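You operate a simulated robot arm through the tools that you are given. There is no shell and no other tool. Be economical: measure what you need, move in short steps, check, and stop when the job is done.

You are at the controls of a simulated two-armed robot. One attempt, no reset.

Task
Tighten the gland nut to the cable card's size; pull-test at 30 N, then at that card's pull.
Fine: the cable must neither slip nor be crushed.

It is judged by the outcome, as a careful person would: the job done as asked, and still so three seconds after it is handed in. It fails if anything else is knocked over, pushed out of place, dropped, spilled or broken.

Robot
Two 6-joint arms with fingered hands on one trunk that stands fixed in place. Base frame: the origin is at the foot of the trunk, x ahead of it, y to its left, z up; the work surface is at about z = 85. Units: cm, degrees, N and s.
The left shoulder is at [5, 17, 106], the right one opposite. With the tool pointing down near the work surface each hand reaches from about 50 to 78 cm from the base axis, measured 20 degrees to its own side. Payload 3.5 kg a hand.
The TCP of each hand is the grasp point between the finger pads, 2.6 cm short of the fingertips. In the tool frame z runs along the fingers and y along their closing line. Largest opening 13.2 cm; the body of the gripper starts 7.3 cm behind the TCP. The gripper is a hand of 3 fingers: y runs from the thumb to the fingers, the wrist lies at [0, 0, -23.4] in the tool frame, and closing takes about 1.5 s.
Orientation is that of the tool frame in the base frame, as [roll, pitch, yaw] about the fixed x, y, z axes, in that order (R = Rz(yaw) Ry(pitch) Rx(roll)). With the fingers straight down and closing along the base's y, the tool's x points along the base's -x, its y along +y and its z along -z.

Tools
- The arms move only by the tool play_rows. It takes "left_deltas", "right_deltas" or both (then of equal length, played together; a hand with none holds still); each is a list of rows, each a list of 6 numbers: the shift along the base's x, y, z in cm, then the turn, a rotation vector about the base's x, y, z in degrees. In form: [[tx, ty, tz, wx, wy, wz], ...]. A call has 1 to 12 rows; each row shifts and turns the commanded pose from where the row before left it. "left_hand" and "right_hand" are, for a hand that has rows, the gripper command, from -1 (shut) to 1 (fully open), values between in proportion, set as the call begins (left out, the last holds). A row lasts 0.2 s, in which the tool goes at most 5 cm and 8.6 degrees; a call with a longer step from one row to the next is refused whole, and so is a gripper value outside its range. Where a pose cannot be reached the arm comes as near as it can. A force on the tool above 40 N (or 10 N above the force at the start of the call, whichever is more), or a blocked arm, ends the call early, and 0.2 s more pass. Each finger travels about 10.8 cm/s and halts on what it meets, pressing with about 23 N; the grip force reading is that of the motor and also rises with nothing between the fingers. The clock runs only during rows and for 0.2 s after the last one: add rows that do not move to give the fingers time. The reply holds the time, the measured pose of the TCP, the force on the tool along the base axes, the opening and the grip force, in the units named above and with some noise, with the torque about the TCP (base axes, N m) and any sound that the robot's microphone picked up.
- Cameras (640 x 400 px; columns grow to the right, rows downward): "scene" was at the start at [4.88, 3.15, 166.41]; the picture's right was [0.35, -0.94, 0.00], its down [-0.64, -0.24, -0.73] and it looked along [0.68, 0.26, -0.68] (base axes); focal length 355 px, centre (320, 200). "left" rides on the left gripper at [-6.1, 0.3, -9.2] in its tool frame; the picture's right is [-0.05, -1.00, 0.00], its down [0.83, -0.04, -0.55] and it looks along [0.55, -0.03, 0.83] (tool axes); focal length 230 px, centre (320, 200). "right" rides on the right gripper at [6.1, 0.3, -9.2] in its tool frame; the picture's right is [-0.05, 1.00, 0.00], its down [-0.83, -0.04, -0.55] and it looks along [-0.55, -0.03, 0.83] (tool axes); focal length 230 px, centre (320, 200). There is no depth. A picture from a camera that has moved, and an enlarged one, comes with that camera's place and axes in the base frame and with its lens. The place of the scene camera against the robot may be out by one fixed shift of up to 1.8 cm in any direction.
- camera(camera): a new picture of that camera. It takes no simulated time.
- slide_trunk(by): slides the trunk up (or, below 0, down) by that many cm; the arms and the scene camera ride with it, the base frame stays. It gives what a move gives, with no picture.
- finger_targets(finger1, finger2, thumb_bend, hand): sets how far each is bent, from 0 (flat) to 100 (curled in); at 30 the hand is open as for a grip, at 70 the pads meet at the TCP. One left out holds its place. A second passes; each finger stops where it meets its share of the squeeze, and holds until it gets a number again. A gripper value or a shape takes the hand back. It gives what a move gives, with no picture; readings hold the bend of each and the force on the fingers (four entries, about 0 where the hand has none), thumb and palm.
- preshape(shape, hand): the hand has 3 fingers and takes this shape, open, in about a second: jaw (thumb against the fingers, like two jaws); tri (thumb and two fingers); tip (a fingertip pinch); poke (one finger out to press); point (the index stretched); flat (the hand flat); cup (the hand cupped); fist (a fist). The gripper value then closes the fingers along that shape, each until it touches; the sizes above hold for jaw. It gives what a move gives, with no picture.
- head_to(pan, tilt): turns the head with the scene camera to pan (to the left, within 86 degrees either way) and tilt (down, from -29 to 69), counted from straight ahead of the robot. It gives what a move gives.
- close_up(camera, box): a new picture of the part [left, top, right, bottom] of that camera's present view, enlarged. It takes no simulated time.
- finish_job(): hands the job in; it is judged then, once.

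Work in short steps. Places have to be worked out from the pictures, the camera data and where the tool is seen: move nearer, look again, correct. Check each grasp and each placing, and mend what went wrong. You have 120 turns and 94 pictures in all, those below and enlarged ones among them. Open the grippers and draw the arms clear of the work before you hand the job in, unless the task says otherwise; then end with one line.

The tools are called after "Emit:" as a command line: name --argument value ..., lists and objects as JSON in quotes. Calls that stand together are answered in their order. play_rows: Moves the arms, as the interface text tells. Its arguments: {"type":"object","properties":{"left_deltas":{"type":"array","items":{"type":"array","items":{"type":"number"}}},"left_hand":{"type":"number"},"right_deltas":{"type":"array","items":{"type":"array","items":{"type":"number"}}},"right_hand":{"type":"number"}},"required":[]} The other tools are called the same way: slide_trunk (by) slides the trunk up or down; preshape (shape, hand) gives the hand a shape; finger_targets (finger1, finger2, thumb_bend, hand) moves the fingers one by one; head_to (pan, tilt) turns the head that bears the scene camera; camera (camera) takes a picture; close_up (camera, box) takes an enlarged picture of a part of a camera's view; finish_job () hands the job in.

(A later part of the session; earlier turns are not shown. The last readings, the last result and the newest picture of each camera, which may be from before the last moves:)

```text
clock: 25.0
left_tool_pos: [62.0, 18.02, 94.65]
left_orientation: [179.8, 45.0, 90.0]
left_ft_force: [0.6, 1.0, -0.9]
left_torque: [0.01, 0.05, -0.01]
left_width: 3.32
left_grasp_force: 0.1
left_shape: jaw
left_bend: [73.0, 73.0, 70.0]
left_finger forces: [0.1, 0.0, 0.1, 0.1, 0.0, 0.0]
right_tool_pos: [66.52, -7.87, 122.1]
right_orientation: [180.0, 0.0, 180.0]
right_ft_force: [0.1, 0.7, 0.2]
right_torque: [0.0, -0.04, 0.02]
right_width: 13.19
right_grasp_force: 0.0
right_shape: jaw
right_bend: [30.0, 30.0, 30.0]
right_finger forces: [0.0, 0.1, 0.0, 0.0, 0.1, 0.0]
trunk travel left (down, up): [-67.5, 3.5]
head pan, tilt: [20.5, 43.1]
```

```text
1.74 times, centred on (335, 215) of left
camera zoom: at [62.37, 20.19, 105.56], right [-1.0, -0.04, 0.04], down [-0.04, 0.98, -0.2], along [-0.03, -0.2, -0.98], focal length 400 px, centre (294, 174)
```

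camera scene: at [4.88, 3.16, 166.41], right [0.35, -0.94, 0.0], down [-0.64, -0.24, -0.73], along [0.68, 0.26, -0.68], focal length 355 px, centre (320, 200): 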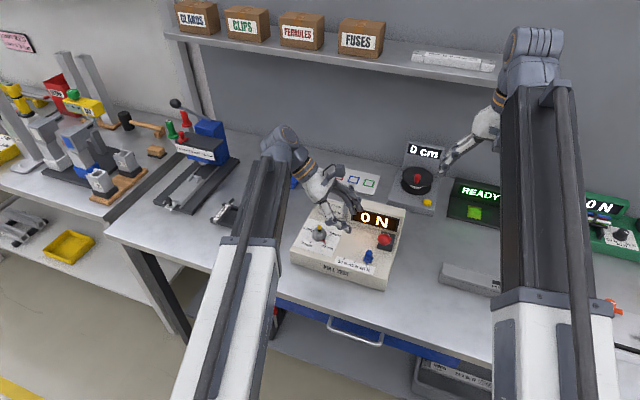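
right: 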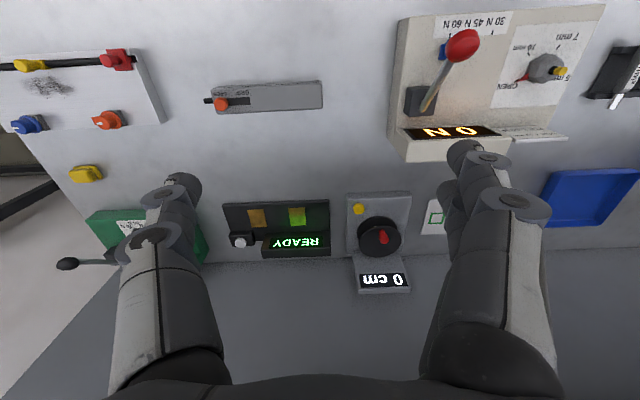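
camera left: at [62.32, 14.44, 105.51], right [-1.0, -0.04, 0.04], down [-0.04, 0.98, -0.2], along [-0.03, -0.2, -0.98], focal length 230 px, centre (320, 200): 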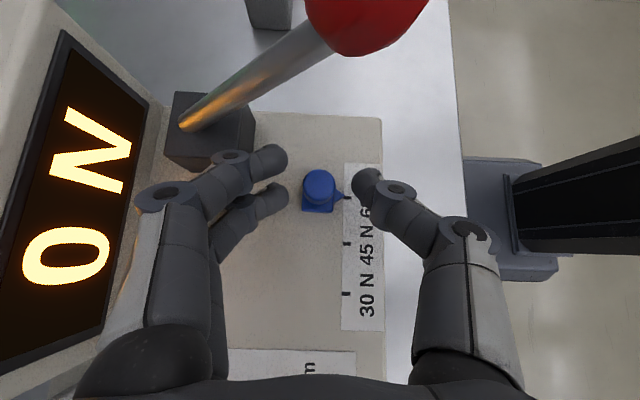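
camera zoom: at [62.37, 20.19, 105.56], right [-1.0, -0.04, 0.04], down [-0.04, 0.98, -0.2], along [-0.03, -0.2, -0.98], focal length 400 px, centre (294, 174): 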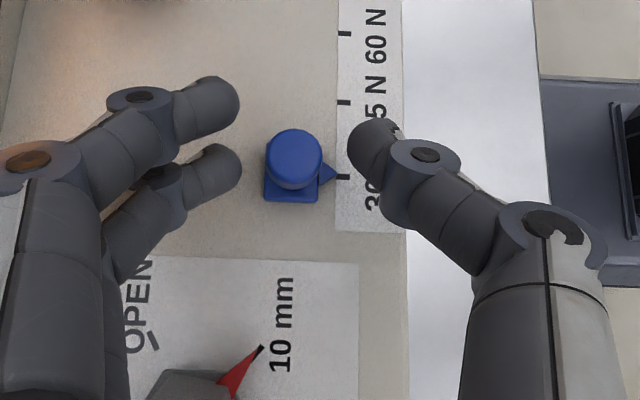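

The pointer is at 30 N. I withdraw straight up, restore the hand to vertical and move above the lever ball at (61.2, 8, 101).

Emit:
play_rows --left_deltas '[[0, 0.3, 1.5, 0, 0, 0], [0, 0.3, 3, 0, 0, 0], [0, 0, 4, 0, 0, 0], [0, 0, 4, 7.5, 0, 0], [0, 0, 4, 7.5, 0, 0], [0, 0, 0, 7.5, 0, 0], [0, 0, 0, 7.5, 0, 0], [0, 0, 0, 7.5, 0, 0], [0, 0, 0, 7.5, 0, 0]]' --left_hand -0.1

Emit:
play_rows --left_deltas '[[0, -1, 0, 0, 0, 8], [0, -1, 0, 0, 0, 8], [0, -1, 0, 0, 0, 8], [0, -1, 0, 0, 0, 8], [0, -1, 0, 0, 0, 8], [0, -1, 0, 0, 0, 8], [0, -1, 0, 0, 0, 8], [0, -1, 0, 0, 0, 8], [-0.5, -1, 0, 0, 0, 8], [0, -1, 0, 0, 0, 8], [0, 0, 0, 0, 0, 8], [0, 0, 0, 0, 0, 2]]'

Emit:
camera --camera "left"

Emit:
camera --camera "scene"

```text
clock: 27.0
left_tool_pos: [62.0, 18.53, 110.99]
left_orientation: [179.9, 0.0, 90.0]
left_ft_force: [-0.2, -0.2, -0.1]
left_torque: [-0.01, 0.02, -0.01]
left_width: 5.85
left_grasp_force: 0.0
left_shape: jaw
left_bend: [73.0, 73.0, 70.0]
left_finger forces: [0.0, 0.0, 0.0, 0.1, 0.0, 0.1]
right_tool_pos: [66.5, -7.94, 122.08]
right_orientation: [179.9, 0.1, -180.0]
right_ft_force: [-0.2, -0.4, 0.0]
right_torque: [0.01, 0.03, -0.01]
right_width: 13.22
right_grasp_force: 0.1
right_shape: jaw
right_bend: [30.0, 30.0, 30.0]
right_finger forces: [0.1, 0.1, 0.1, 0.1, 0.0, 0.0]
trunk travel left (down, up): [-67.5, 3.5]
head pan, tilt: [20.5, 43.1]
```

```text
clock: 29.6
left_tool_pos: [61.47, 8.7, 111.01]
left_orientation: [180.0, 0.2, -179.9]
left_ft_force: [0.3, 0.3, 0.5]
left_torque: [0.0, 0.01, 0.0]
left_width: 5.88
left_grasp_force: 0.0
left_shape: jaw
left_bend: [73.0, 73.0, 70.0]
left_finger forces: [0.0, 0.0, 0.0, 0.1, 0.0, 0.0]
right_tool_pos: [66.46, -7.93, 122.0]
right_orientation: [180.0, 0.1, -180.0]
right_ft_force: [1.1, -0.1, 0.0]
right_torque: [0.0, 0.02, 0.02]
right_width: 13.19
right_grasp_force: 0.0
right_shape: jaw
right_bend: [30.0, 30.0, 30.0]
right_finger forces: [0.1, 0.1, 0.0, 0.0, 0.1, 0.0]
trunk travel left (down, up): [-67.5, 3.5]
head pan, tilt: [20.5, 43.1]
```

```text
59 pictures are left
camera left: at [67.67, 8.91, 120.4], right [0.05, -1.0, 0.0], down [-0.83, -0.05, 0.55], along [-0.55, -0.03, -0.83], focal length 230 px, centre (320, 200)
```

left: 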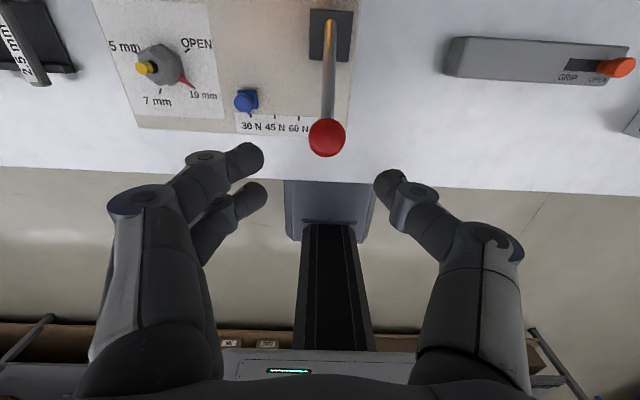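

```text
58 pictures are left
camera scene: at [4.88, 3.14, 166.41], right [0.35, -0.94, 0.0], down [-0.64, -0.24, -0.73], along [0.68, 0.26, -0.68], focal length 355 px, centre (320, 200)
```

scene: 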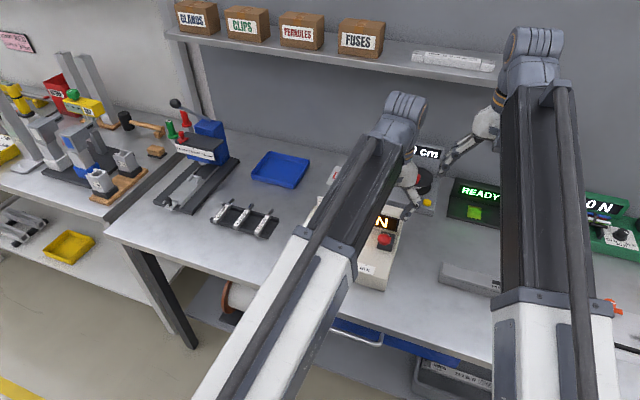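

The selector sits at 30 N. I descend onto the lever ball at (61.3, 8.0, 101.3) and close.

Emit:
play_rows --left_deltas '[[-0.1, -0.6, -3, 0, 0, 0], [0, 0, -3, 0, 0, 0], [0, 0, -2.5, 0, 0, 0], [0, 0, -1.2, 0, 0, 0], [0, 0, 0, 0, 0, 0]]'

Emit:
camera --camera "left"

```text
clock: 30.8
left_tool_pos: [61.27, 8.09, 101.43]
left_orientation: [179.9, 0.1, 180.0]
left_ft_force: [-0.2, -0.6, 0.4]
left_torque: [0.01, 0.0, -0.02]
left_width: 5.87
left_grasp_force: 0.1
left_shape: jaw
left_bend: [73.0, 73.0, 70.0]
left_finger forces: [0.0, 0.1, 0.1, 0.0, 0.0, 0.0]
right_tool_pos: [66.42, -8.01, 122.08]
right_orientation: [-180.0, 0.1, -180.0]
right_ft_force: [0.7, 0.1, 0.3]
right_torque: [0.03, -0.01, 0.01]
right_width: 13.19
right_grasp_force: 0.1
right_shape: jaw
right_bend: [30.0, 30.0, 30.0]
right_finger forces: [0.0, 0.1, 0.0, 0.1, 0.0, 0.1]
trunk travel left (down, up): [-67.5, 3.5]
head pan, tilt: [20.5, 43.1]
```

```text
57 pictures are left
camera left: at [67.51, 8.4, 110.77], right [0.05, -1.0, 0.0], down [-0.83, -0.04, 0.55], along [-0.55, -0.03, -0.83], focal length 230 px, centre (320, 200)
```

left: 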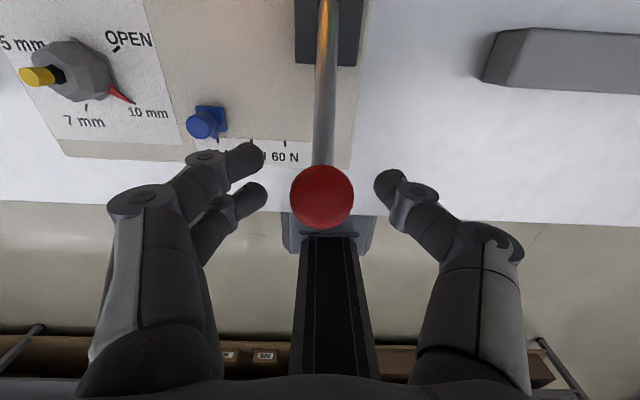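

The ball is centred between the pads. I close on it.

Emit:
play_rows --left_deltas '[[0, 0, 0, 0, 0, 0], [0, 0, 0, 0, 0, 0], [0, 0, 0, 0, 0, 0], [0, 0, 0, 0, 0, 0], [0, 0, 0, 0, 0, 0]]' --left_hand -1

Emit:
camera --camera "left"

```text
clock: 32.0
left_tool_pos: [61.38, 8.07, 101.28]
left_orientation: [179.8, 0.1, 180.0]
left_ft_force: [-0.2, -1.6, -9.2]
left_torque: [0.18, -0.01, 0.03]
left_width: 1.36
left_grasp_force: 22.6
left_shape: jaw
left_bend: [71.0, 71.0, 71.0]
left_finger forces: [10.3, 10.2, 0.1, 0.0, 21.8, 0.0]
right_tool_pos: [66.56, -7.96, 122.09]
right_orientation: [-180.0, 0.0, -180.0]
right_ft_force: [-0.2, 0.9, -0.5]
right_torque: [0.0, 0.02, -0.02]
right_width: 13.21
right_grasp_force: 0.1
right_shape: jaw
right_bend: [30.0, 30.0, 30.0]
right_finger forces: [0.0, 0.1, 0.1, 0.1, 0.1, 0.0]
trunk travel left (down, up): [-67.5, 3.5]
head pan, tilt: [20.5, 43.1]
```

```text
56 pictures are left
camera left: at [67.54, 8.38, 110.72], right [0.05, -1.0, 0.0], down [-0.83, -0.04, 0.55], along [-0.55, -0.03, -0.83], focal length 230 px, centre (320, 200)
```

left: 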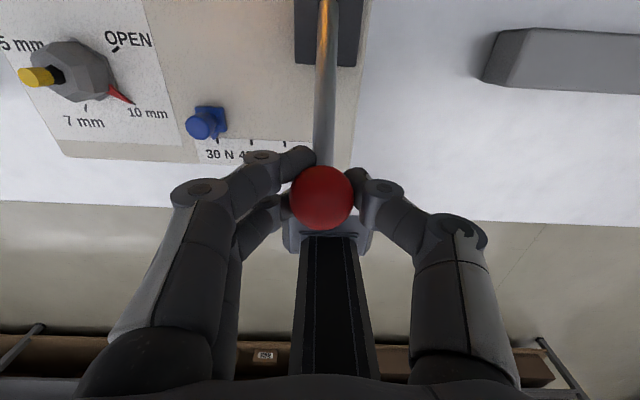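

The ball is held. I test a small 1 cm pull along the arc (toward the robot and down) and read the force and display.

Emit:
play_rows --left_deltas '[[-0.2, 0, -0.2, 0, 0, 0], [-0.25, 0, -0.25, 0, 0, 0], [-0.25, 0, -0.25, 0, 0, 0], [0, 0, 0, 0, 0, 0]]'

Emit:
camera --camera "scene"

```text
clock: 33.0
left_tool_pos: [60.86, 8.07, 100.66]
left_orientation: [179.9, 0.1, -180.0]
left_ft_force: [11.9, 0.8, -3.7]
left_torque: [0.21, -0.33, 0.0]
left_width: 1.34
left_grasp_force: 23.3
left_shape: jaw
left_bend: [71.0, 71.0, 71.0]
left_finger forces: [15.6, 9.0, 0.0, 0.0, 20.8, 0.0]
right_tool_pos: [66.62, -7.92, 122.08]
right_orientation: [-180.0, 0.0, 180.0]
right_ft_force: [0.4, -0.5, -0.3]
right_torque: [0.01, 0.0, -0.01]
right_width: 13.17
right_grasp_force: 0.0
right_shape: jaw
right_bend: [30.0, 30.0, 30.0]
right_finger forces: [0.0, 0.0, 0.0, 0.0, 0.0, 0.1]
trunk travel left (down, up): [-67.5, 3.5]
head pan, tilt: [20.5, 43.1]
```

```text
55 pictures are left
camera scene: at [5.07, 3.16, 166.41], right [0.35, -0.94, 0.0], down [-0.64, -0.24, -0.73], along [0.68, 0.26, -0.68], focal length 355 px, centre (320, 200)
```

scene: 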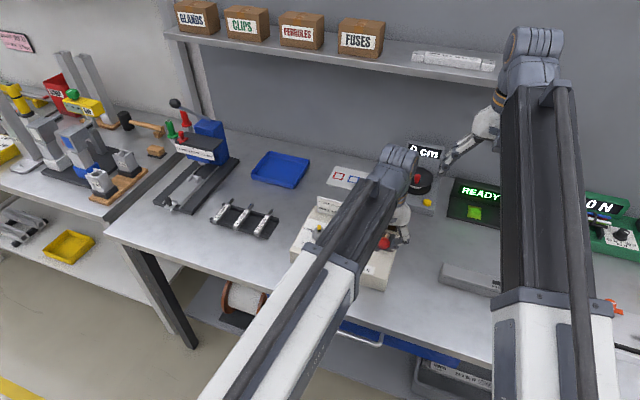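

Emit:
camera --camera "left"

Emit:
camera --camera "right"

```text
54 pictures are left
camera left: at [66.96, 8.39, 110.03], right [0.05, -1.0, 0.0], down [-0.83, -0.04, 0.55], along [-0.55, -0.03, -0.83], focal length 230 px, centre (320, 200)
```

left: 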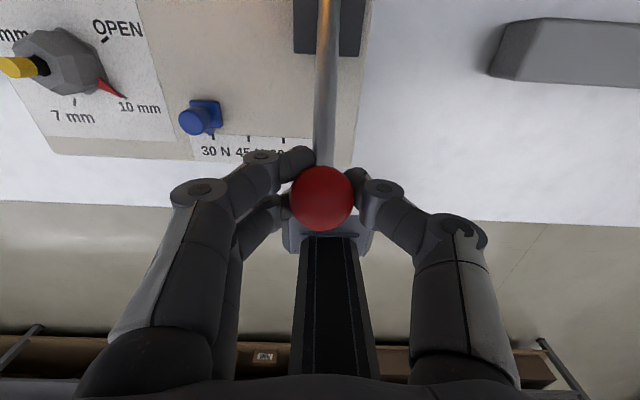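

```text
53 pictures are left
camera right: at [60.6, -7.51, 131.34], right [0.05, 1.0, 0.0], down [0.83, -0.04, 0.56], along [0.55, -0.03, -0.83], focal length 230 px, centre (320, 200)
```

right: 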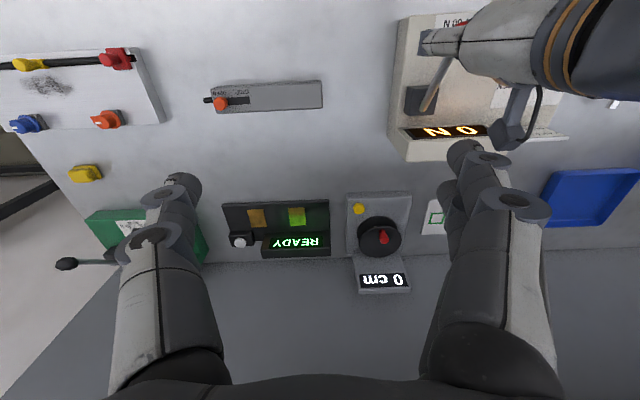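

The ball and lever moved with the hand, and the right camera can read the display. I continue the pull along the arc.

Emit:
play_rows --left_deltas '[[-0.38, 0, -0.45, 0, 0, 0], [-0.37, 0, -0.46, 0, 0, 0], [-0.35, 0, -0.48, 0, 0, 0], [-0.33, 0, -0.5, 0, 0, 0], [-0.3, 0, -0.5, 0, 0, 0], [0, 0, 0, 0, 0, 0]]'

Emit:
close_up --camera "right" --box '[370, 0, 570, 170]'

```text
clock: 34.4
left_tool_pos: [58.98, 8.1, 98.29]
left_orientation: [179.9, 0.1, 180.0]
left_ft_force: [1.1, -0.6, -0.4]
left_torque: [-0.01, 0.01, 0.02]
left_width: 0.74
left_grasp_force: 23.0
left_shape: jaw
left_bend: [73.0, 73.0, 74.0]
left_finger forces: [0.0, 0.1, 0.0, 0.0, 0.0, 0.1]
right_tool_pos: [66.5, -7.98, 122.08]
right_orientation: [179.9, 0.1, 179.9]
right_ft_force: [0.2, 0.3, -0.1]
right_torque: [0.0, 0.01, 0.02]
right_width: 13.18
right_grasp_force: 0.0
right_shape: jaw
right_bend: [30.0, 30.0, 30.0]
right_finger forces: [0.0, 0.0, 0.0, 0.1, 0.0, 0.1]
trunk travel left (down, up): [-67.5, 3.5]
head pan, tilt: [20.5, 43.1]
```

```text
2.35 times, centred on (470, 85) of right
camera zoom: at [60.45, -7.53, 131.41], right [0.05, 1.0, 0.0], down [0.83, -0.04, 0.56], along [0.56, -0.03, -0.83], focal length 541 px, centre (-33, 471)
```

zoom: 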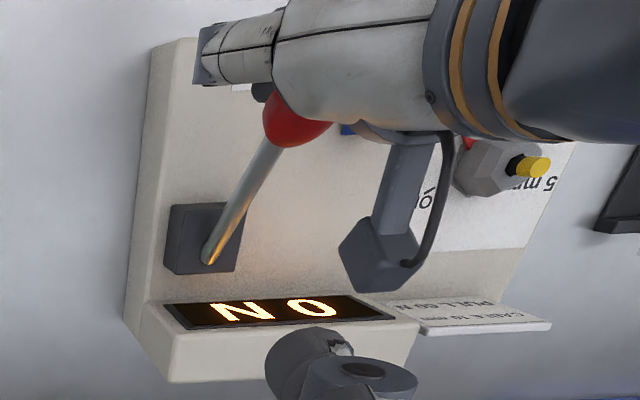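

The grip slipped off and the display is back at 0 N, so a sideways pinch is weak. I'll instead cradle the ball from above with the half-closed hand (jaws along x, ~2 cm gap) and press it down along its arc. First I lift, rotate and look.

Emit:
play_rows --left_deltas '[[0, 0, 4, 0, 0, 0], [0, 0, 4, 0, 0, 0], [1, 0, 3.5, 0, 0, -8], [1, 0, 0, 0, 0, -8], [0.3, 0, 0, 0, 0, -8], [0, 0, 0, 0, 0, -8], [0, 0, 0, 0, 0, -8], [0, 0, 0, 0, 0, -8], [0, 0, 0, 0, 0, -8], [0, 0, 0, 0, 0, -8], [0, 0, 0, 0, 0, -8], [0, 0, 0, 0, 0, -8]]' --left_hand -0.67

Emit:
play_rows --left_deltas '[[0, 0, 0, 0, 0, -8], [0, 0, 0, 0, 0, -2], [0, 0, 0, 0, 0, 0]]'

Emit:
camera --camera "left"

Emit:
close_up --camera "right" --box '[370, 0, 610, 170]'

```text
clock: 37.0
left_tool_pos: [61.21, 8.14, 109.67]
left_orientation: [179.9, 0.1, 99.9]
left_ft_force: [0.2, 0.3, 0.1]
left_torque: [0.01, -0.01, -0.03]
left_width: 2.19
left_grasp_force: 0.1
left_shape: jaw
left_bend: [73.0, 73.0, 70.0]
left_finger forces: [0.0, 0.0, 0.0, 0.1, 0.0, 0.1]
right_tool_pos: [66.38, -7.97, 122.05]
right_orientation: [180.0, 0.1, 179.9]
right_ft_force: [-0.3, 0.3, 0.4]
right_torque: [0.02, 0.02, -0.02]
right_width: 13.17
right_grasp_force: 0.1
right_shape: jaw
right_bend: [30.0, 30.0, 30.0]
right_finger forces: [0.0, 0.0, 0.0, 0.0, 0.0, 0.0]
trunk travel left (down, up): [-67.5, 3.5]
head pan, tilt: [20.5, 43.1]
```

```text
clock: 37.8
left_tool_pos: [61.24, 8.06, 109.7]
left_orientation: [179.9, 0.1, 89.9]
left_ft_force: [-0.4, -0.2, 1.0]
left_torque: [-0.02, 0.0, 0.01]
left_width: 2.14
left_grasp_force: 0.0
left_shape: jaw
left_bend: [73.0, 73.0, 70.0]
left_finger forces: [0.0, 0.0, 0.1, 0.0, 0.1, 0.1]
right_tool_pos: [66.47, -7.99, 122.09]
right_orientation: [-179.9, 0.1, -180.0]
right_ft_force: [0.5, -0.6, 0.6]
right_torque: [-0.03, 0.01, -0.02]
right_width: 13.21
right_grasp_force: 0.1
right_shape: jaw
right_bend: [30.0, 30.0, 30.0]
right_finger forces: [0.0, 0.0, 0.1, 0.0, 0.1, 0.0]
trunk travel left (down, up): [-67.5, 3.5]
head pan, tilt: [20.5, 43.1]
```

```text
51 pictures are left
camera left: at [61.62, 1.9, 119.1], right [-1.0, -0.05, 0.0], down [-0.04, 0.83, 0.55], along [-0.03, 0.55, -0.83], focal length 230 px, centre (320, 200)
```

left: 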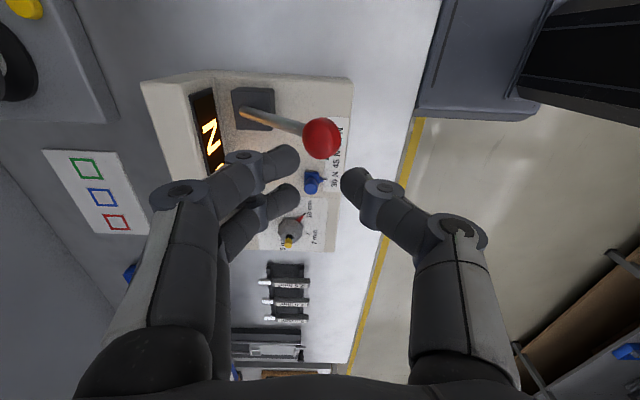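

```text
2.35 times, centred on (490, 85) of right
camera zoom: at [60.44, -7.53, 131.42], right [0.05, 1.0, 0.0], down [0.83, -0.04, 0.56], along [0.56, -0.03, -0.83], focal length 541 px, centre (-80, 471)
```

zoom: 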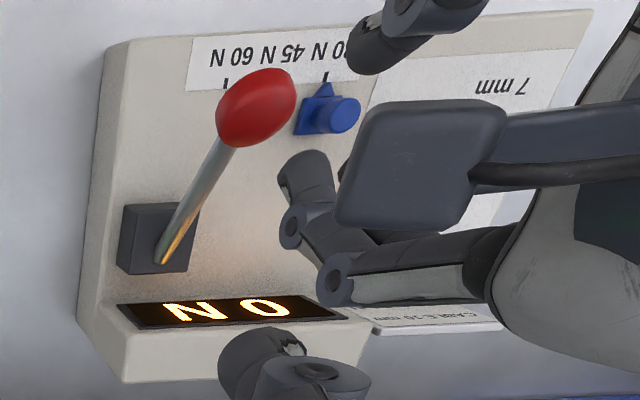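

The lever is home and the selector is still at 30 N. I descend onto the ball until contact.

Emit:
play_rows --left_deltas '[[0, -0.1, -2.5, 0, 0, 0], [0, 0, -1.5, 0, 0, 0], [0, 0, -0.5, 0, 0, 0], [0, 0, -0.3, 0, 0, 0], [0, 0, 0, 0, 0, 0]]'

Emit:
camera --camera "left"

```text
clock: 39.0
left_tool_pos: [61.33, 7.96, 105.04]
left_orientation: [179.8, 0.0, 90.1]
left_ft_force: [-0.5, 0.4, -0.1]
left_torque: [-0.02, 0.0, 0.0]
left_width: 2.14
left_grasp_force: 0.1
left_shape: jaw
left_bend: [73.0, 73.0, 70.0]
left_finger forces: [0.1, 0.0, 0.0, 0.0, 0.1, 0.0]
right_tool_pos: [66.48, -7.86, 122.07]
right_orientation: [180.0, 0.1, 180.0]
right_ft_force: [0.4, 1.0, -0.6]
right_torque: [0.04, -0.01, -0.01]
right_width: 13.18
right_grasp_force: 0.1
right_shape: jaw
right_bend: [30.0, 30.0, 30.0]
right_finger forces: [0.0, 0.1, 0.0, 0.1, 0.0, 0.0]
trunk travel left (down, up): [-67.5, 3.5]
head pan, tilt: [20.5, 43.1]
```

```text
49 pictures are left
camera left: at [61.63, 1.82, 114.31], right [-1.0, -0.05, 0.0], down [-0.04, 0.83, 0.55], along [-0.03, 0.55, -0.83], focal length 230 px, centre (320, 200)
```

left: 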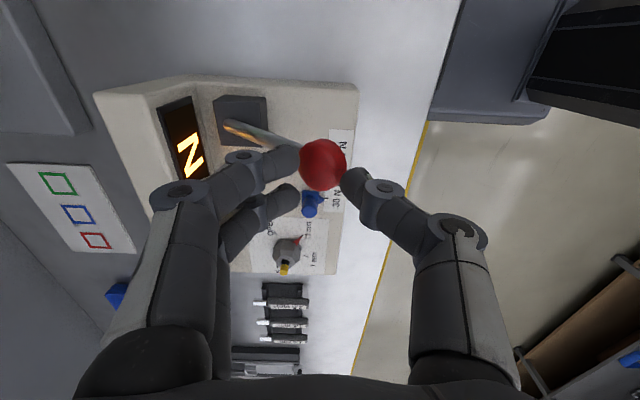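

Emit:
play_rows --left_deltas '[[0, 0, -0.3, 0, 0, 0], [0, 0, -0.3, 0, 0, 0], [0, 0, -0.3, 0, 0, 0], [0, 0, 0, 0, 0, 0]]'

Emit:
camera --camera "left"

```text
clock: 40.0
left_tool_pos: [61.38, 8.11, 104.11]
left_orientation: [179.8, 0.1, 90.0]
left_ft_force: [-0.6, 0.1, 2.0]
left_torque: [0.02, 0.0, 0.0]
left_width: 2.18
left_grasp_force: 0.2
left_shape: jaw
left_bend: [73.0, 73.0, 70.0]
left_finger forces: [0.0, 0.0, 0.0, 0.0, 0.9, 0.1]
right_tool_pos: [66.43, -7.92, 122.14]
right_orientation: [-180.0, 0.2, -180.0]
right_ft_force: [0.0, 0.1, 0.2]
right_torque: [0.0, -0.01, 0.02]
right_width: 13.19
right_grasp_force: 0.0
right_shape: jaw
right_bend: [30.0, 30.0, 30.0]
right_finger forces: [0.1, 0.0, 0.0, 0.0, 0.1, 0.1]
trunk travel left (down, up): [-67.5, 3.5]
head pan, tilt: [20.5, 43.1]
```

```text
48 pictures are left
camera left: at [61.66, 1.82, 113.45], right [-1.0, -0.05, 0.0], down [-0.04, 0.83, 0.55], along [-0.03, 0.55, -0.83], focal length 230 px, centre (320, 200)
```

left: 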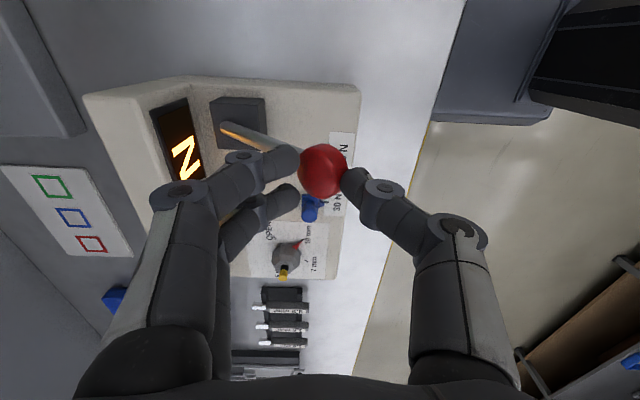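

The thumb just touches with the gap a bit too wide for a top cradle. I raise slightly, narrow the gap and press from above.

Emit:
play_rows --left_deltas '[[0, 0, 1, 0, 0, 0], [0, 0, 0.7, 0, 0, 0], [0, 0, 0, 0, 0, 0], [0, 0, 0, 0, 0, 0], [0, 0, -0.5, 0, 0, 0], [0, 0, -0.4, 0, 0, 0], [0, 0, -0.3, 0, 0, 0], [0, 0, -0.2, 0, 0, 0], [0, 0, 0, 0, 0, 0]]' --left_hand -0.87

Emit:
camera --camera "left"

```text
clock: 42.0
left_tool_pos: [61.23, 7.86, 104.39]
left_orientation: [179.9, 0.1, 89.9]
left_ft_force: [-2.2, 0.0, 3.2]
left_torque: [-0.01, 0.08, -0.01]
left_width: 0.94
left_grasp_force: 0.0
left_shape: jaw
left_bend: [71.0, 71.0, 70.0]
left_finger forces: [0.0, 0.1, 0.1, 0.0, 3.5, 0.1]
right_tool_pos: [66.56, -7.98, 122.06]
right_orientation: [180.0, 0.1, -179.9]
right_ft_force: [1.0, -0.2, 0.5]
right_torque: [0.01, 0.04, 0.02]
right_width: 13.2
right_grasp_force: 0.1
right_shape: jaw
right_bend: [30.0, 30.0, 30.0]
right_finger forces: [0.0, 0.0, 0.0, 0.0, 0.0, 0.1]
trunk travel left (down, up): [-67.5, 3.5]
head pan, tilt: [20.5, 43.1]
```

```text
47 pictures are left
camera left: at [61.65, 1.73, 113.81], right [-1.0, -0.05, 0.0], down [-0.04, 0.83, 0.55], along [-0.03, 0.55, -0.83], focal length 230 px, centre (320, 200)
```

left: 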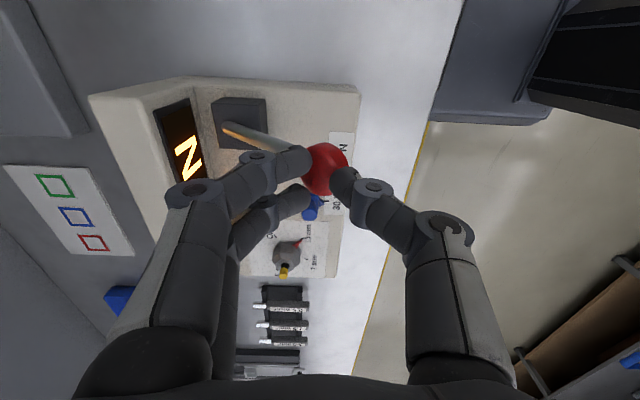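

The thumb touches the front of the ball, so I recentre −0.5 cm in x. Then I press along the arc, slowly.

Emit:
play_rows --left_deltas '[[-0.5, 0, 0, 0, 0, 0], [-0.1, 0, -0.4, 0, 0, 0], [-0.3, 0, -0.4, 0, 0, 0], [-0.35, 0, -0.4, 0, 0, 0], [-0.35, 0, -0.4, 0, 0, 0], [0, 0, 0, 0, 0, 0]]'

Emit:
camera --camera "left"

Emit:
close_up --camera "right" --box '[370, 0, 610, 170]'

```text
clock: 43.4
left_tool_pos: [59.71, 7.98, 102.73]
left_orientation: [179.9, 0.1, 90.0]
left_ft_force: [2.0, -0.7, 2.1]
left_torque: [0.03, -0.05, -0.04]
left_width: 0.93
left_grasp_force: 0.1
left_shape: jaw
left_bend: [71.0, 71.0, 70.0]
left_finger forces: [0.7, 1.9, 0.1, 0.0, 0.2, 0.0]
right_tool_pos: [66.5, -8.02, 122.11]
right_orientation: [-180.0, 0.2, -179.9]
right_ft_force: [0.4, 0.6, 0.0]
right_torque: [0.02, 0.03, 0.01]
right_width: 13.19
right_grasp_force: 0.0
right_shape: jaw
right_bend: [30.0, 30.0, 30.0]
right_finger forces: [0.0, 0.1, 0.1, 0.0, 0.0, 0.1]
trunk travel left (down, up): [-67.5, 3.5]
head pan, tilt: [20.5, 43.1]
```

```text
46 pictures are left
camera left: at [60.05, 1.79, 112.14], right [-1.0, -0.05, 0.0], down [-0.04, 0.83, 0.55], along [-0.03, 0.55, -0.83], focal length 230 px, centre (320, 200)
```

left: 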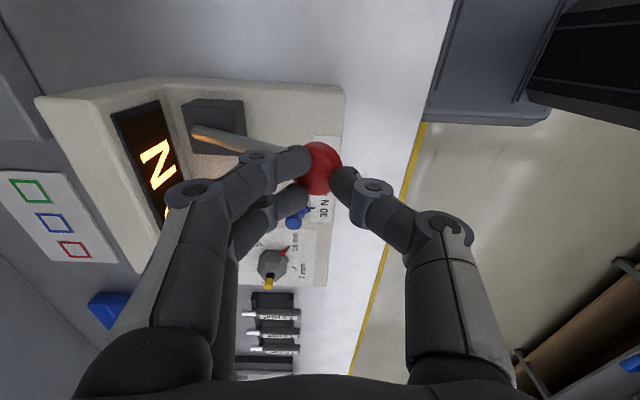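

```text
2.35 times, centred on (490, 85) of right
camera zoom: at [60.44, -7.53, 131.42], right [0.05, 1.0, 0.0], down [0.83, -0.04, 0.56], along [0.56, -0.03, -0.83], focal length 541 px, centre (-80, 471)
```

zoom: 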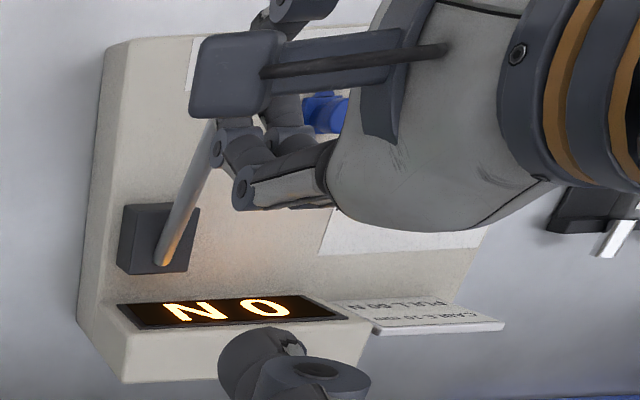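

The lever follows with little force, and the display still reads 0. I keep pressing down along the arc.

Emit:
play_rows --left_deltas '[[-0.28, 0, -0.45, 0, 0, 0], [-0.26, 0, -0.46, 0, 0, 0], [-0.24, 0, -0.47, 0, 0, 0], [-0.22, 0, -0.48, 0, 0, 0], [0, 0, 0, 0, 0, 0]]'

Emit:
camera --camera "left"

Emit:
close_up --camera "right" --box '[370, 0, 610, 170]'

```text
clock: 44.6
left_tool_pos: [58.69, 7.87, 100.88]
left_orientation: [179.9, 0.1, 90.0]
left_ft_force: [0.9, 1.2, 3.8]
left_torque: [0.06, -0.06, 0.04]
left_width: 0.93
left_grasp_force: 0.2
left_shape: jaw
left_bend: [71.0, 71.0, 70.0]
left_finger forces: [0.5, 3.4, 0.1, 0.1, 0.0, 0.0]
right_tool_pos: [66.41, -7.96, 122.1]
right_orientation: [180.0, 0.1, 180.0]
right_ft_force: [0.7, 0.9, 0.4]
right_torque: [-0.01, 0.02, -0.02]
right_width: 13.2
right_grasp_force: 0.1
right_shape: jaw
right_bend: [30.0, 30.0, 30.0]
right_finger forces: [0.0, 0.0, 0.0, 0.1, 0.0, 0.1]
trunk travel left (down, up): [-67.5, 3.5]
head pan, tilt: [20.5, 43.1]
```

```text
44 pictures are left
camera left: at [59.0, 1.8, 110.22], right [-1.0, -0.05, 0.0], down [-0.04, 0.83, 0.55], along [-0.03, 0.55, -0.83], focal length 230 px, centre (320, 200)
```

left: 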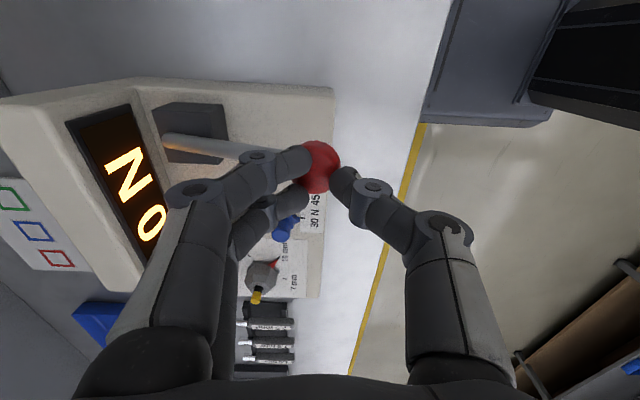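

```text
2.35 times, centred on (490, 85) of right
camera zoom: at [60.43, -7.51, 131.42], right [0.05, 1.0, 0.0], down [0.83, -0.04, 0.56], along [0.56, -0.03, -0.83], focal length 541 px, centre (-80, 471)
```

zoom: 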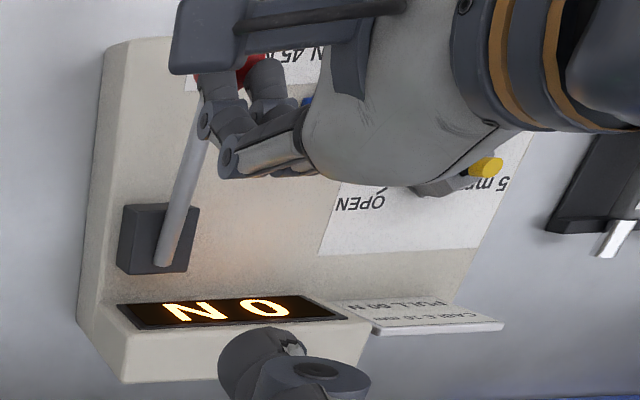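

Emit:
play_rows --left_deltas '[[-0.2, 0, -0.48, 0, 0, 0], [-0.18, 0, -0.48, 0, 0, 0], [-0.15, 0, -0.48, 0, 0, 0], [-0.12, 0, -0.48, 0, 0, 0], [0, 0, 0, 0, 0, 0]]'

Emit:
camera --camera "left"

Emit:
close_up --camera "right" --box '[370, 0, 610, 170]'

```text
clock: 45.8
left_tool_pos: [58.1, 7.91, 99.18]
left_orientation: [179.7, 0.2, 90.1]
left_ft_force: [9.6, 0.2, 30.5]
left_torque: [0.02, -0.67, 0.02]
left_width: 1.19
left_grasp_force: 0.0
left_shape: jaw
left_bend: [73.0, 73.0, 70.0]
left_finger forces: [15.3, 18.1, 0.0, 0.0, 0.1, 0.0]
right_tool_pos: [66.31, -7.97, 122.19]
right_orientation: [179.9, 0.1, 180.0]
right_ft_force: [-0.4, -0.2, 1.1]
right_torque: [0.01, 0.02, 0.01]
right_width: 13.22
right_grasp_force: 0.1
right_shape: jaw
right_bend: [30.0, 30.0, 30.0]
right_finger forces: [0.0, 0.0, 0.1, 0.0, 0.0, 0.1]
trunk travel left (down, up): [-67.5, 3.5]
head pan, tilt: [20.5, 43.1]
```

```text
42 pictures are left
camera left: at [58.41, 1.83, 108.53], right [-1.0, -0.05, -0.01], down [-0.05, 0.83, 0.55], along [-0.02, 0.55, -0.83], focal length 230 px, centre (320, 200)
```

left: 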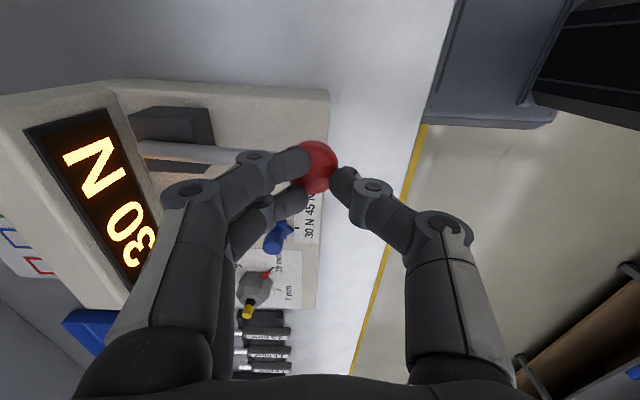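

```text
2.35 times, centred on (490, 85) of right
camera zoom: at [60.34, -7.56, 131.51], right [0.05, 1.0, 0.0], down [0.83, -0.04, 0.56], along [0.56, -0.03, -0.83], focal length 541 px, centre (-80, 471)
```

zoom: 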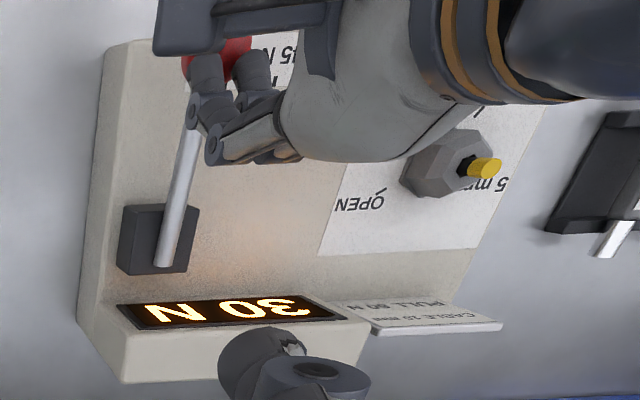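

The display reads 30 N and the lever is at its stop. I hold it about a second, then ease it back up along the arc.

Emit:
play_rows --left_deltas '[[0, 0, 0, 0, 0, 0], [0, 0, 0, 0, 0, 0], [0, 0, 0, 0, 0, 0], [0, 0, 0, 0, 0, 0], [0.15, 0, 0.5, 0, 0, 0], [0.2, 0, 0.5, 0, 0, 0], [0.25, 0, 0.5, 0, 0, 0], [0.28, 0, 0.48, 0, 0, 0], [0.3, 0, 0.48, 0, 0, 0], [0.35, 0, 0.45, 0, 0, 0], [0.35, 0, 0.45, 0, 0, 0]]'

Emit:
camera --camera "left"

```text
clock: 48.2
left_tool_pos: [59.72, 8.01, 102.29]
left_orientation: [180.0, 0.1, 90.0]
left_ft_force: [-2.9, 0.5, 4.0]
left_torque: [-0.01, 0.12, -0.02]
left_width: 0.96
left_grasp_force: 0.0
left_shape: jaw
left_bend: [71.0, 71.0, 70.0]
left_finger forces: [0.0, 0.0, 0.0, 0.0, 5.3, 0.1]
right_tool_pos: [66.48, -7.97, 122.1]
right_orientation: [-180.0, 0.0, -180.0]
right_ft_force: [-0.6, 0.4, -0.3]
right_torque: [-0.01, 0.01, 0.03]
right_width: 13.19
right_grasp_force: 0.0
right_shape: jaw
right_bend: [30.0, 30.0, 30.0]
right_finger forces: [0.0, 0.0, 0.0, 0.1, 0.0, 0.1]
trunk travel left (down, up): [-67.5, 3.5]
head pan, tilt: [20.5, 43.1]
```

```text
40 pictures are left
camera left: at [60.17, 1.84, 111.67], right [-1.0, -0.05, 0.0], down [-0.04, 0.83, 0.55], along [-0.03, 0.55, -0.83], focal length 230 px, centre (320, 200)
```

left: 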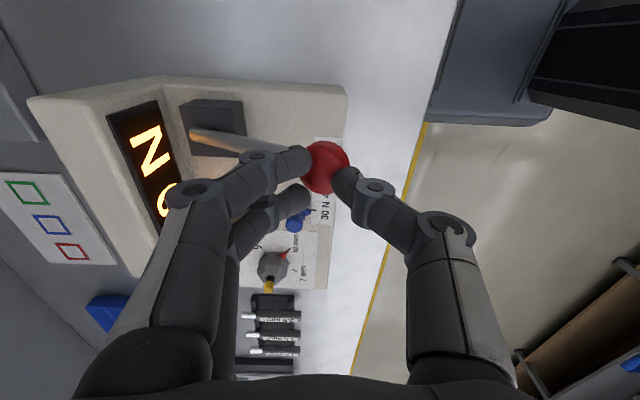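

The lever springs back with the hand. I guide it home and lift off.

Emit:
play_rows --left_deltas '[[0.3, 0, 0.5, 0, 0, 0], [0.35, 0, 0.5, 0, 0, 0], [0.35, 0, 0.5, 0, 0, 0], [0.3, 0, 0.5, 0, 0, 0], [0.1, 0, 0.8, 0, 0, 0], [0, 0, 1.5, 0, 0, 0], [0, 0, 2.5, 0, 0, 0], [0, 0, 3, 0, 0, 0], [0, 0, 0, 0, 0, 0]]'

Emit:
close_up --camera "right" --box '[370, 0, 610, 170]'

Emit:
camera --camera "left"

```text
clock: 50.2
left_tool_pos: [61.28, 7.92, 112.17]
left_orientation: [180.0, 0.1, 89.9]
left_ft_force: [1.0, 0.4, 0.4]
left_torque: [-0.06, 0.01, 0.0]
left_width: 0.9
left_grasp_force: 0.1
left_shape: jaw
left_bend: [71.0, 71.0, 70.0]
left_finger forces: [0.0, 0.1, 0.1, 0.1, 0.0, 0.0]
right_tool_pos: [66.54, -7.96, 122.14]
right_orientation: [-179.9, 0.1, 180.0]
right_ft_force: [0.0, 0.7, -0.4]
right_torque: [0.0, -0.02, -0.02]
right_width: 13.18
right_grasp_force: 0.1
right_shape: jaw
right_bend: [30.0, 30.0, 30.0]
right_finger forces: [0.0, 0.0, 0.0, 0.0, 0.0, 0.1]
trunk travel left (down, up): [-67.5, 3.5]
head pan, tilt: [20.5, 43.1]
```

```text
2.35 times, centred on (490, 85) of right
camera zoom: at [60.44, -7.53, 131.41], right [0.05, 1.0, 0.0], down [0.83, -0.04, 0.56], along [0.56, -0.03, -0.83], focal length 541 px, centre (-80, 471)
```

zoom: 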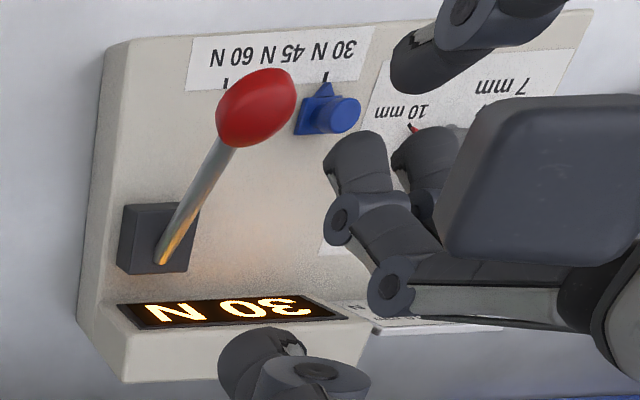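

```text
38 pictures are left
camera left: at [61.59, 1.88, 121.6], right [-1.0, -0.05, 0.0], down [-0.04, 0.83, 0.55], along [-0.03, 0.55, -0.83], focal length 230 px, centre (320, 200)
```

left: 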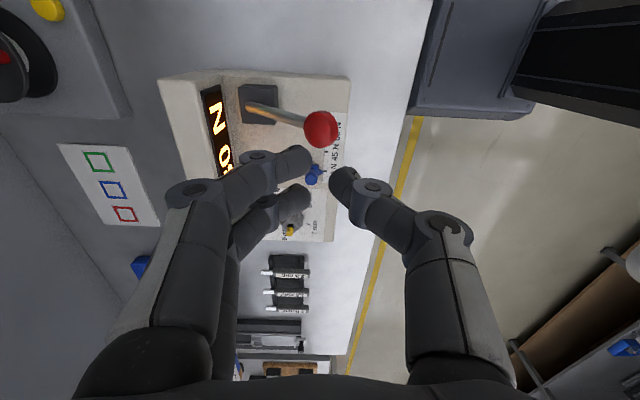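

30 N is recorded and the display holds it. Now I return to the selector to move it to 60 N, retracing the earlier pose.

Emit:
play_rows --left_deltas '[[0.1, 2, 0, 0, 0, 0], [0.2, 3, 0, -7.5, 0, 0], [0.2, 3, 0, -7.5, 0, 0], [0.2, 2.6, 0, -7.5, 0, 0], [0, 0, 0, -7.5, 0, 0], [0, 0, -2, -7.5, 0, 0], [0, 0, -3, -7.5, 0, 0], [0, 0, -3, 0, 0, 0], [0, 0, -3, 0, 0, 0], [0, 0, -1, 0, 0, 0], [0, 0, 0, 0, 0, 0]]' --left_hand -0.45

Emit:
camera --camera "left"

```text
clock: 52.6
left_tool_pos: [61.99, 18.63, 100.26]
left_orientation: [180.0, 45.2, 90.0]
left_ft_force: [-0.4, 0.2, 0.4]
left_torque: [-0.01, 0.02, -0.02]
left_width: 3.61
left_grasp_force: 0.1
left_shape: jaw
left_bend: [73.0, 73.0, 70.0]
left_finger forces: [0.0, 0.0, 0.0, 0.1, 0.1, 0.1]
right_tool_pos: [66.49, -7.94, 122.07]
right_orientation: [-179.9, 0.1, 179.9]
right_ft_force: [0.3, 0.3, -0.1]
right_torque: [0.02, 0.0, 0.04]
right_width: 13.2
right_grasp_force: 0.0
right_shape: jaw
right_bend: [30.0, 30.0, 30.0]
right_finger forces: [0.0, 0.0, 0.0, 0.0, 0.1, 0.1]
trunk travel left (down, up): [-67.5, 3.5]
head pan, tilt: [20.5, 43.1]
```

```text
37 pictures are left
camera left: at [62.28, 20.84, 111.24], right [-1.0, -0.04, 0.04], down [-0.04, 0.98, -0.2], along [-0.03, -0.2, -0.98], focal length 230 px, centre (320, 200)
```

left: 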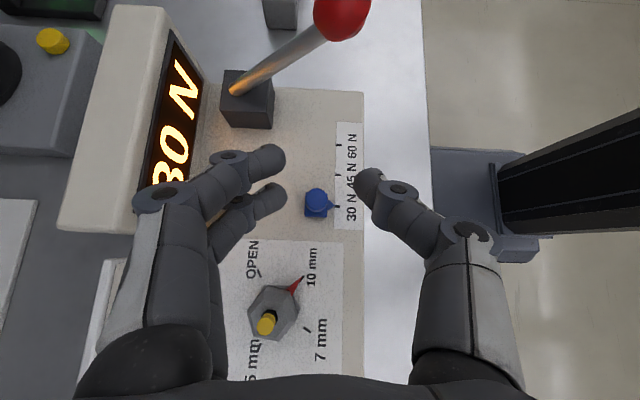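

Emit:
play_rows --left_deltas '[[0, 0, -2, 0, 0, 0], [0, 0, -2, 0, 0, 0], [0, 0, -1, 0, 0, 0], [0, 0, -0.6, 0, 0, 0], [0, 0, 0, 0, 0, 0]]'

Emit:
play_rows --left_deltas '[[0, 0, 0, 0, 0, 0], [0, 0, 0, 0, 0, 0], [0, 0, 0, 0, 0, 0], [0, 0, 0, 0, 0, 0]]' --left_hand -1

Emit:
camera --camera "left"

```text
clock: 53.8
left_tool_pos: [61.98, 18.47, 94.48]
left_orientation: [179.8, 45.2, 90.0]
left_ft_force: [0.1, -0.4, -0.8]
left_torque: [0.01, 0.02, -0.02]
left_width: 3.6
left_grasp_force: 0.0
left_shape: jaw
left_bend: [73.0, 73.0, 70.0]
left_finger forces: [0.0, 0.1, 0.0, 0.0, 0.0, 0.0]
right_tool_pos: [66.56, -7.89, 122.08]
right_orientation: [179.9, 0.1, -180.0]
right_ft_force: [-0.3, 0.4, -1.1]
right_torque: [0.0, 0.01, 0.0]
right_width: 13.19
right_grasp_force: 0.1
right_shape: jaw
right_bend: [30.0, 30.0, 30.0]
right_finger forces: [0.1, 0.0, 0.0, 0.1, 0.0, 0.1]
trunk travel left (down, up): [-67.5, 3.5]
head pan, tilt: [20.5, 43.1]
```

```text
clock: 54.8
left_tool_pos: [61.94, 18.47, 94.45]
left_orientation: [179.9, 45.1, 89.9]
left_ft_force: [-3.3, -0.2, 0.8]
left_torque: [-0.03, -0.07, -0.07]
left_width: 0.83
left_grasp_force: 22.9
left_shape: jaw
left_bend: [72.0, 71.0, 70.0]
left_finger forces: [24.2, 12.4, 0.0, 0.1, 20.9, 0.0]
right_tool_pos: [66.53, -7.95, 122.12]
right_orientation: [180.0, 0.1, 179.9]
right_ft_force: [-0.4, -0.7, -0.4]
right_torque: [0.0, 0.0, 0.03]
right_width: 13.18
right_grasp_force: 0.1
right_shape: jaw
right_bend: [30.0, 30.0, 30.0]
right_finger forces: [0.0, 0.1, 0.0, 0.0, 0.0, 0.1]
trunk travel left (down, up): [-67.5, 3.5]
head pan, tilt: [20.5, 43.1]
```

```text
36 pictures are left
camera left: at [62.34, 20.66, 105.52], right [-1.0, -0.04, 0.04], down [-0.04, 0.98, -0.2], along [-0.03, -0.2, -0.98], focal length 230 px, centre (320, 200)
```

left: 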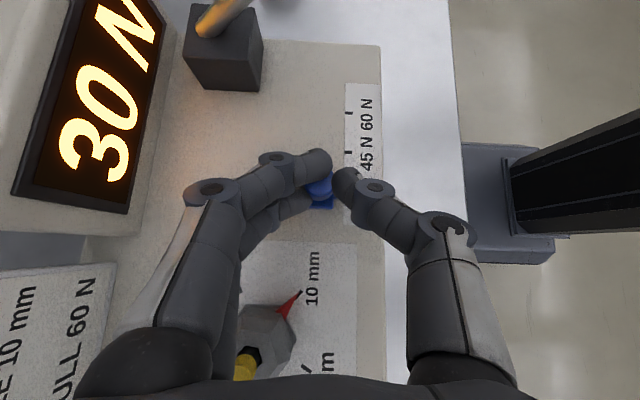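

Both fingers hold the knob. I slide it −5.75 cm toward 60 N.

Emit:
play_rows --left_deltas '[[0, -0.6, 0, 0, 0, 0], [0, -0.8, 0, 0, 0, 0], [0, -0.8, 0, 0, 0, 0], [0, -0.8, 0, 0, 0, 0], [0, -0.8, 0, 0, 0, 0], [0, -0.8, 0, 0, 0, 0], [0, -0.7, 0, 0, 0, 0], [0, -0.45, 0, 0, 0, 0], [0, 0, 0, 0, 0, 0]]'

Emit:
close_up --camera "left" --box '[230, 100, 440, 330]'

```text
clock: 56.8
left_tool_pos: [61.96, 12.67, 94.55]
left_orientation: [179.9, 45.2, 89.9]
left_ft_force: [1.7, -1.3, 6.2]
left_torque: [-0.11, -0.16, 0.01]
left_width: 0.8
left_grasp_force: 23.4
left_shape: jaw
left_bend: [72.0, 71.0, 70.0]
left_finger forces: [26.5, 13.5, 0.1, 0.1, 19.9, 0.0]
right_tool_pos: [66.36, -7.9, 122.12]
right_orientation: [-180.0, 0.2, 180.0]
right_ft_force: [0.1, 1.2, 0.1]
right_torque: [0.0, -0.01, 0.0]
right_width: 13.2
right_grasp_force: 0.1
right_shape: jaw
right_bend: [30.0, 30.0, 30.0]
right_finger forces: [0.0, 0.1, 0.0, 0.1, 0.0, 0.0]
trunk travel left (down, up): [-67.5, 3.5]
head pan, tilt: [20.5, 43.1]
```

```text
1.74 times, centred on (335, 215) of left
camera zoom: at [62.31, 14.92, 105.53], right [-1.0, -0.04, 0.04], down [-0.04, 0.98, -0.2], along [-0.03, -0.2, -0.98], focal length 400 px, centre (294, 174)
```

zoom: 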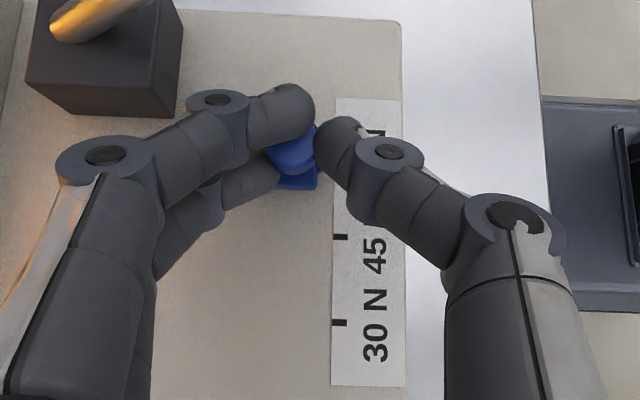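

I release and check the pointer against the 60 tick.

Emit:
play_rows --left_deltas '[[0, 0, 0, 0, 0, 0], [0, 0, 0, 0, 0, 0], [0, 0, 0, 0, 0, 0], [0, 0, 0, 0, 0, 0]]' --left_hand -0.45

Emit:
close_up --camera "left" --box '[230, 100, 440, 330]'

```text
clock: 57.8
left_tool_pos: [61.99, 12.82, 94.53]
left_orientation: [179.9, 45.1, 90.0]
left_ft_force: [-0.4, 0.3, 0.8]
left_torque: [0.0, -0.02, -0.02]
left_width: 3.6
left_grasp_force: 0.0
left_shape: jaw
left_bend: [74.0, 74.0, 70.0]
left_finger forces: [0.0, 0.0, 0.1, 0.0, 0.0, 0.0]
right_tool_pos: [66.54, -7.97, 122.07]
right_orientation: [180.0, 0.1, 180.0]
right_ft_force: [-0.6, -0.3, -0.3]
right_torque: [-0.02, 0.0, -0.01]
right_width: 13.18
right_grasp_force: 0.1
right_shape: jaw
right_bend: [30.0, 30.0, 30.0]
right_finger forces: [0.0, 0.0, 0.0, 0.1, 0.0, 0.1]
trunk travel left (down, up): [-67.5, 3.5]
head pan, tilt: [20.5, 43.1]
```

```text
1.74 times, centred on (335, 215) of left
camera zoom: at [62.31, 14.98, 105.49], right [-1.0, -0.04, 0.04], down [-0.04, 0.98, -0.2], along [-0.03, -0.2, -0.98], focal length 400 px, centre (294, 174)
```

zoom: 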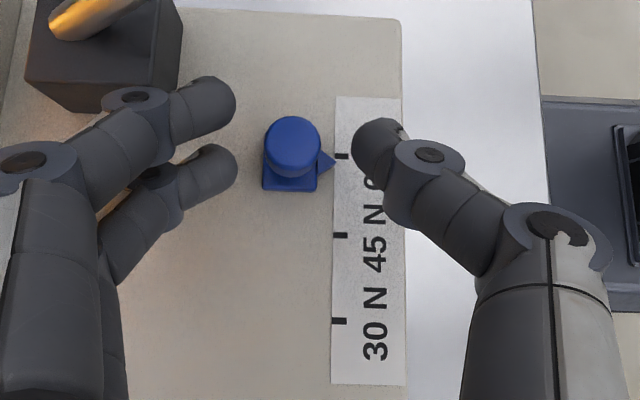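

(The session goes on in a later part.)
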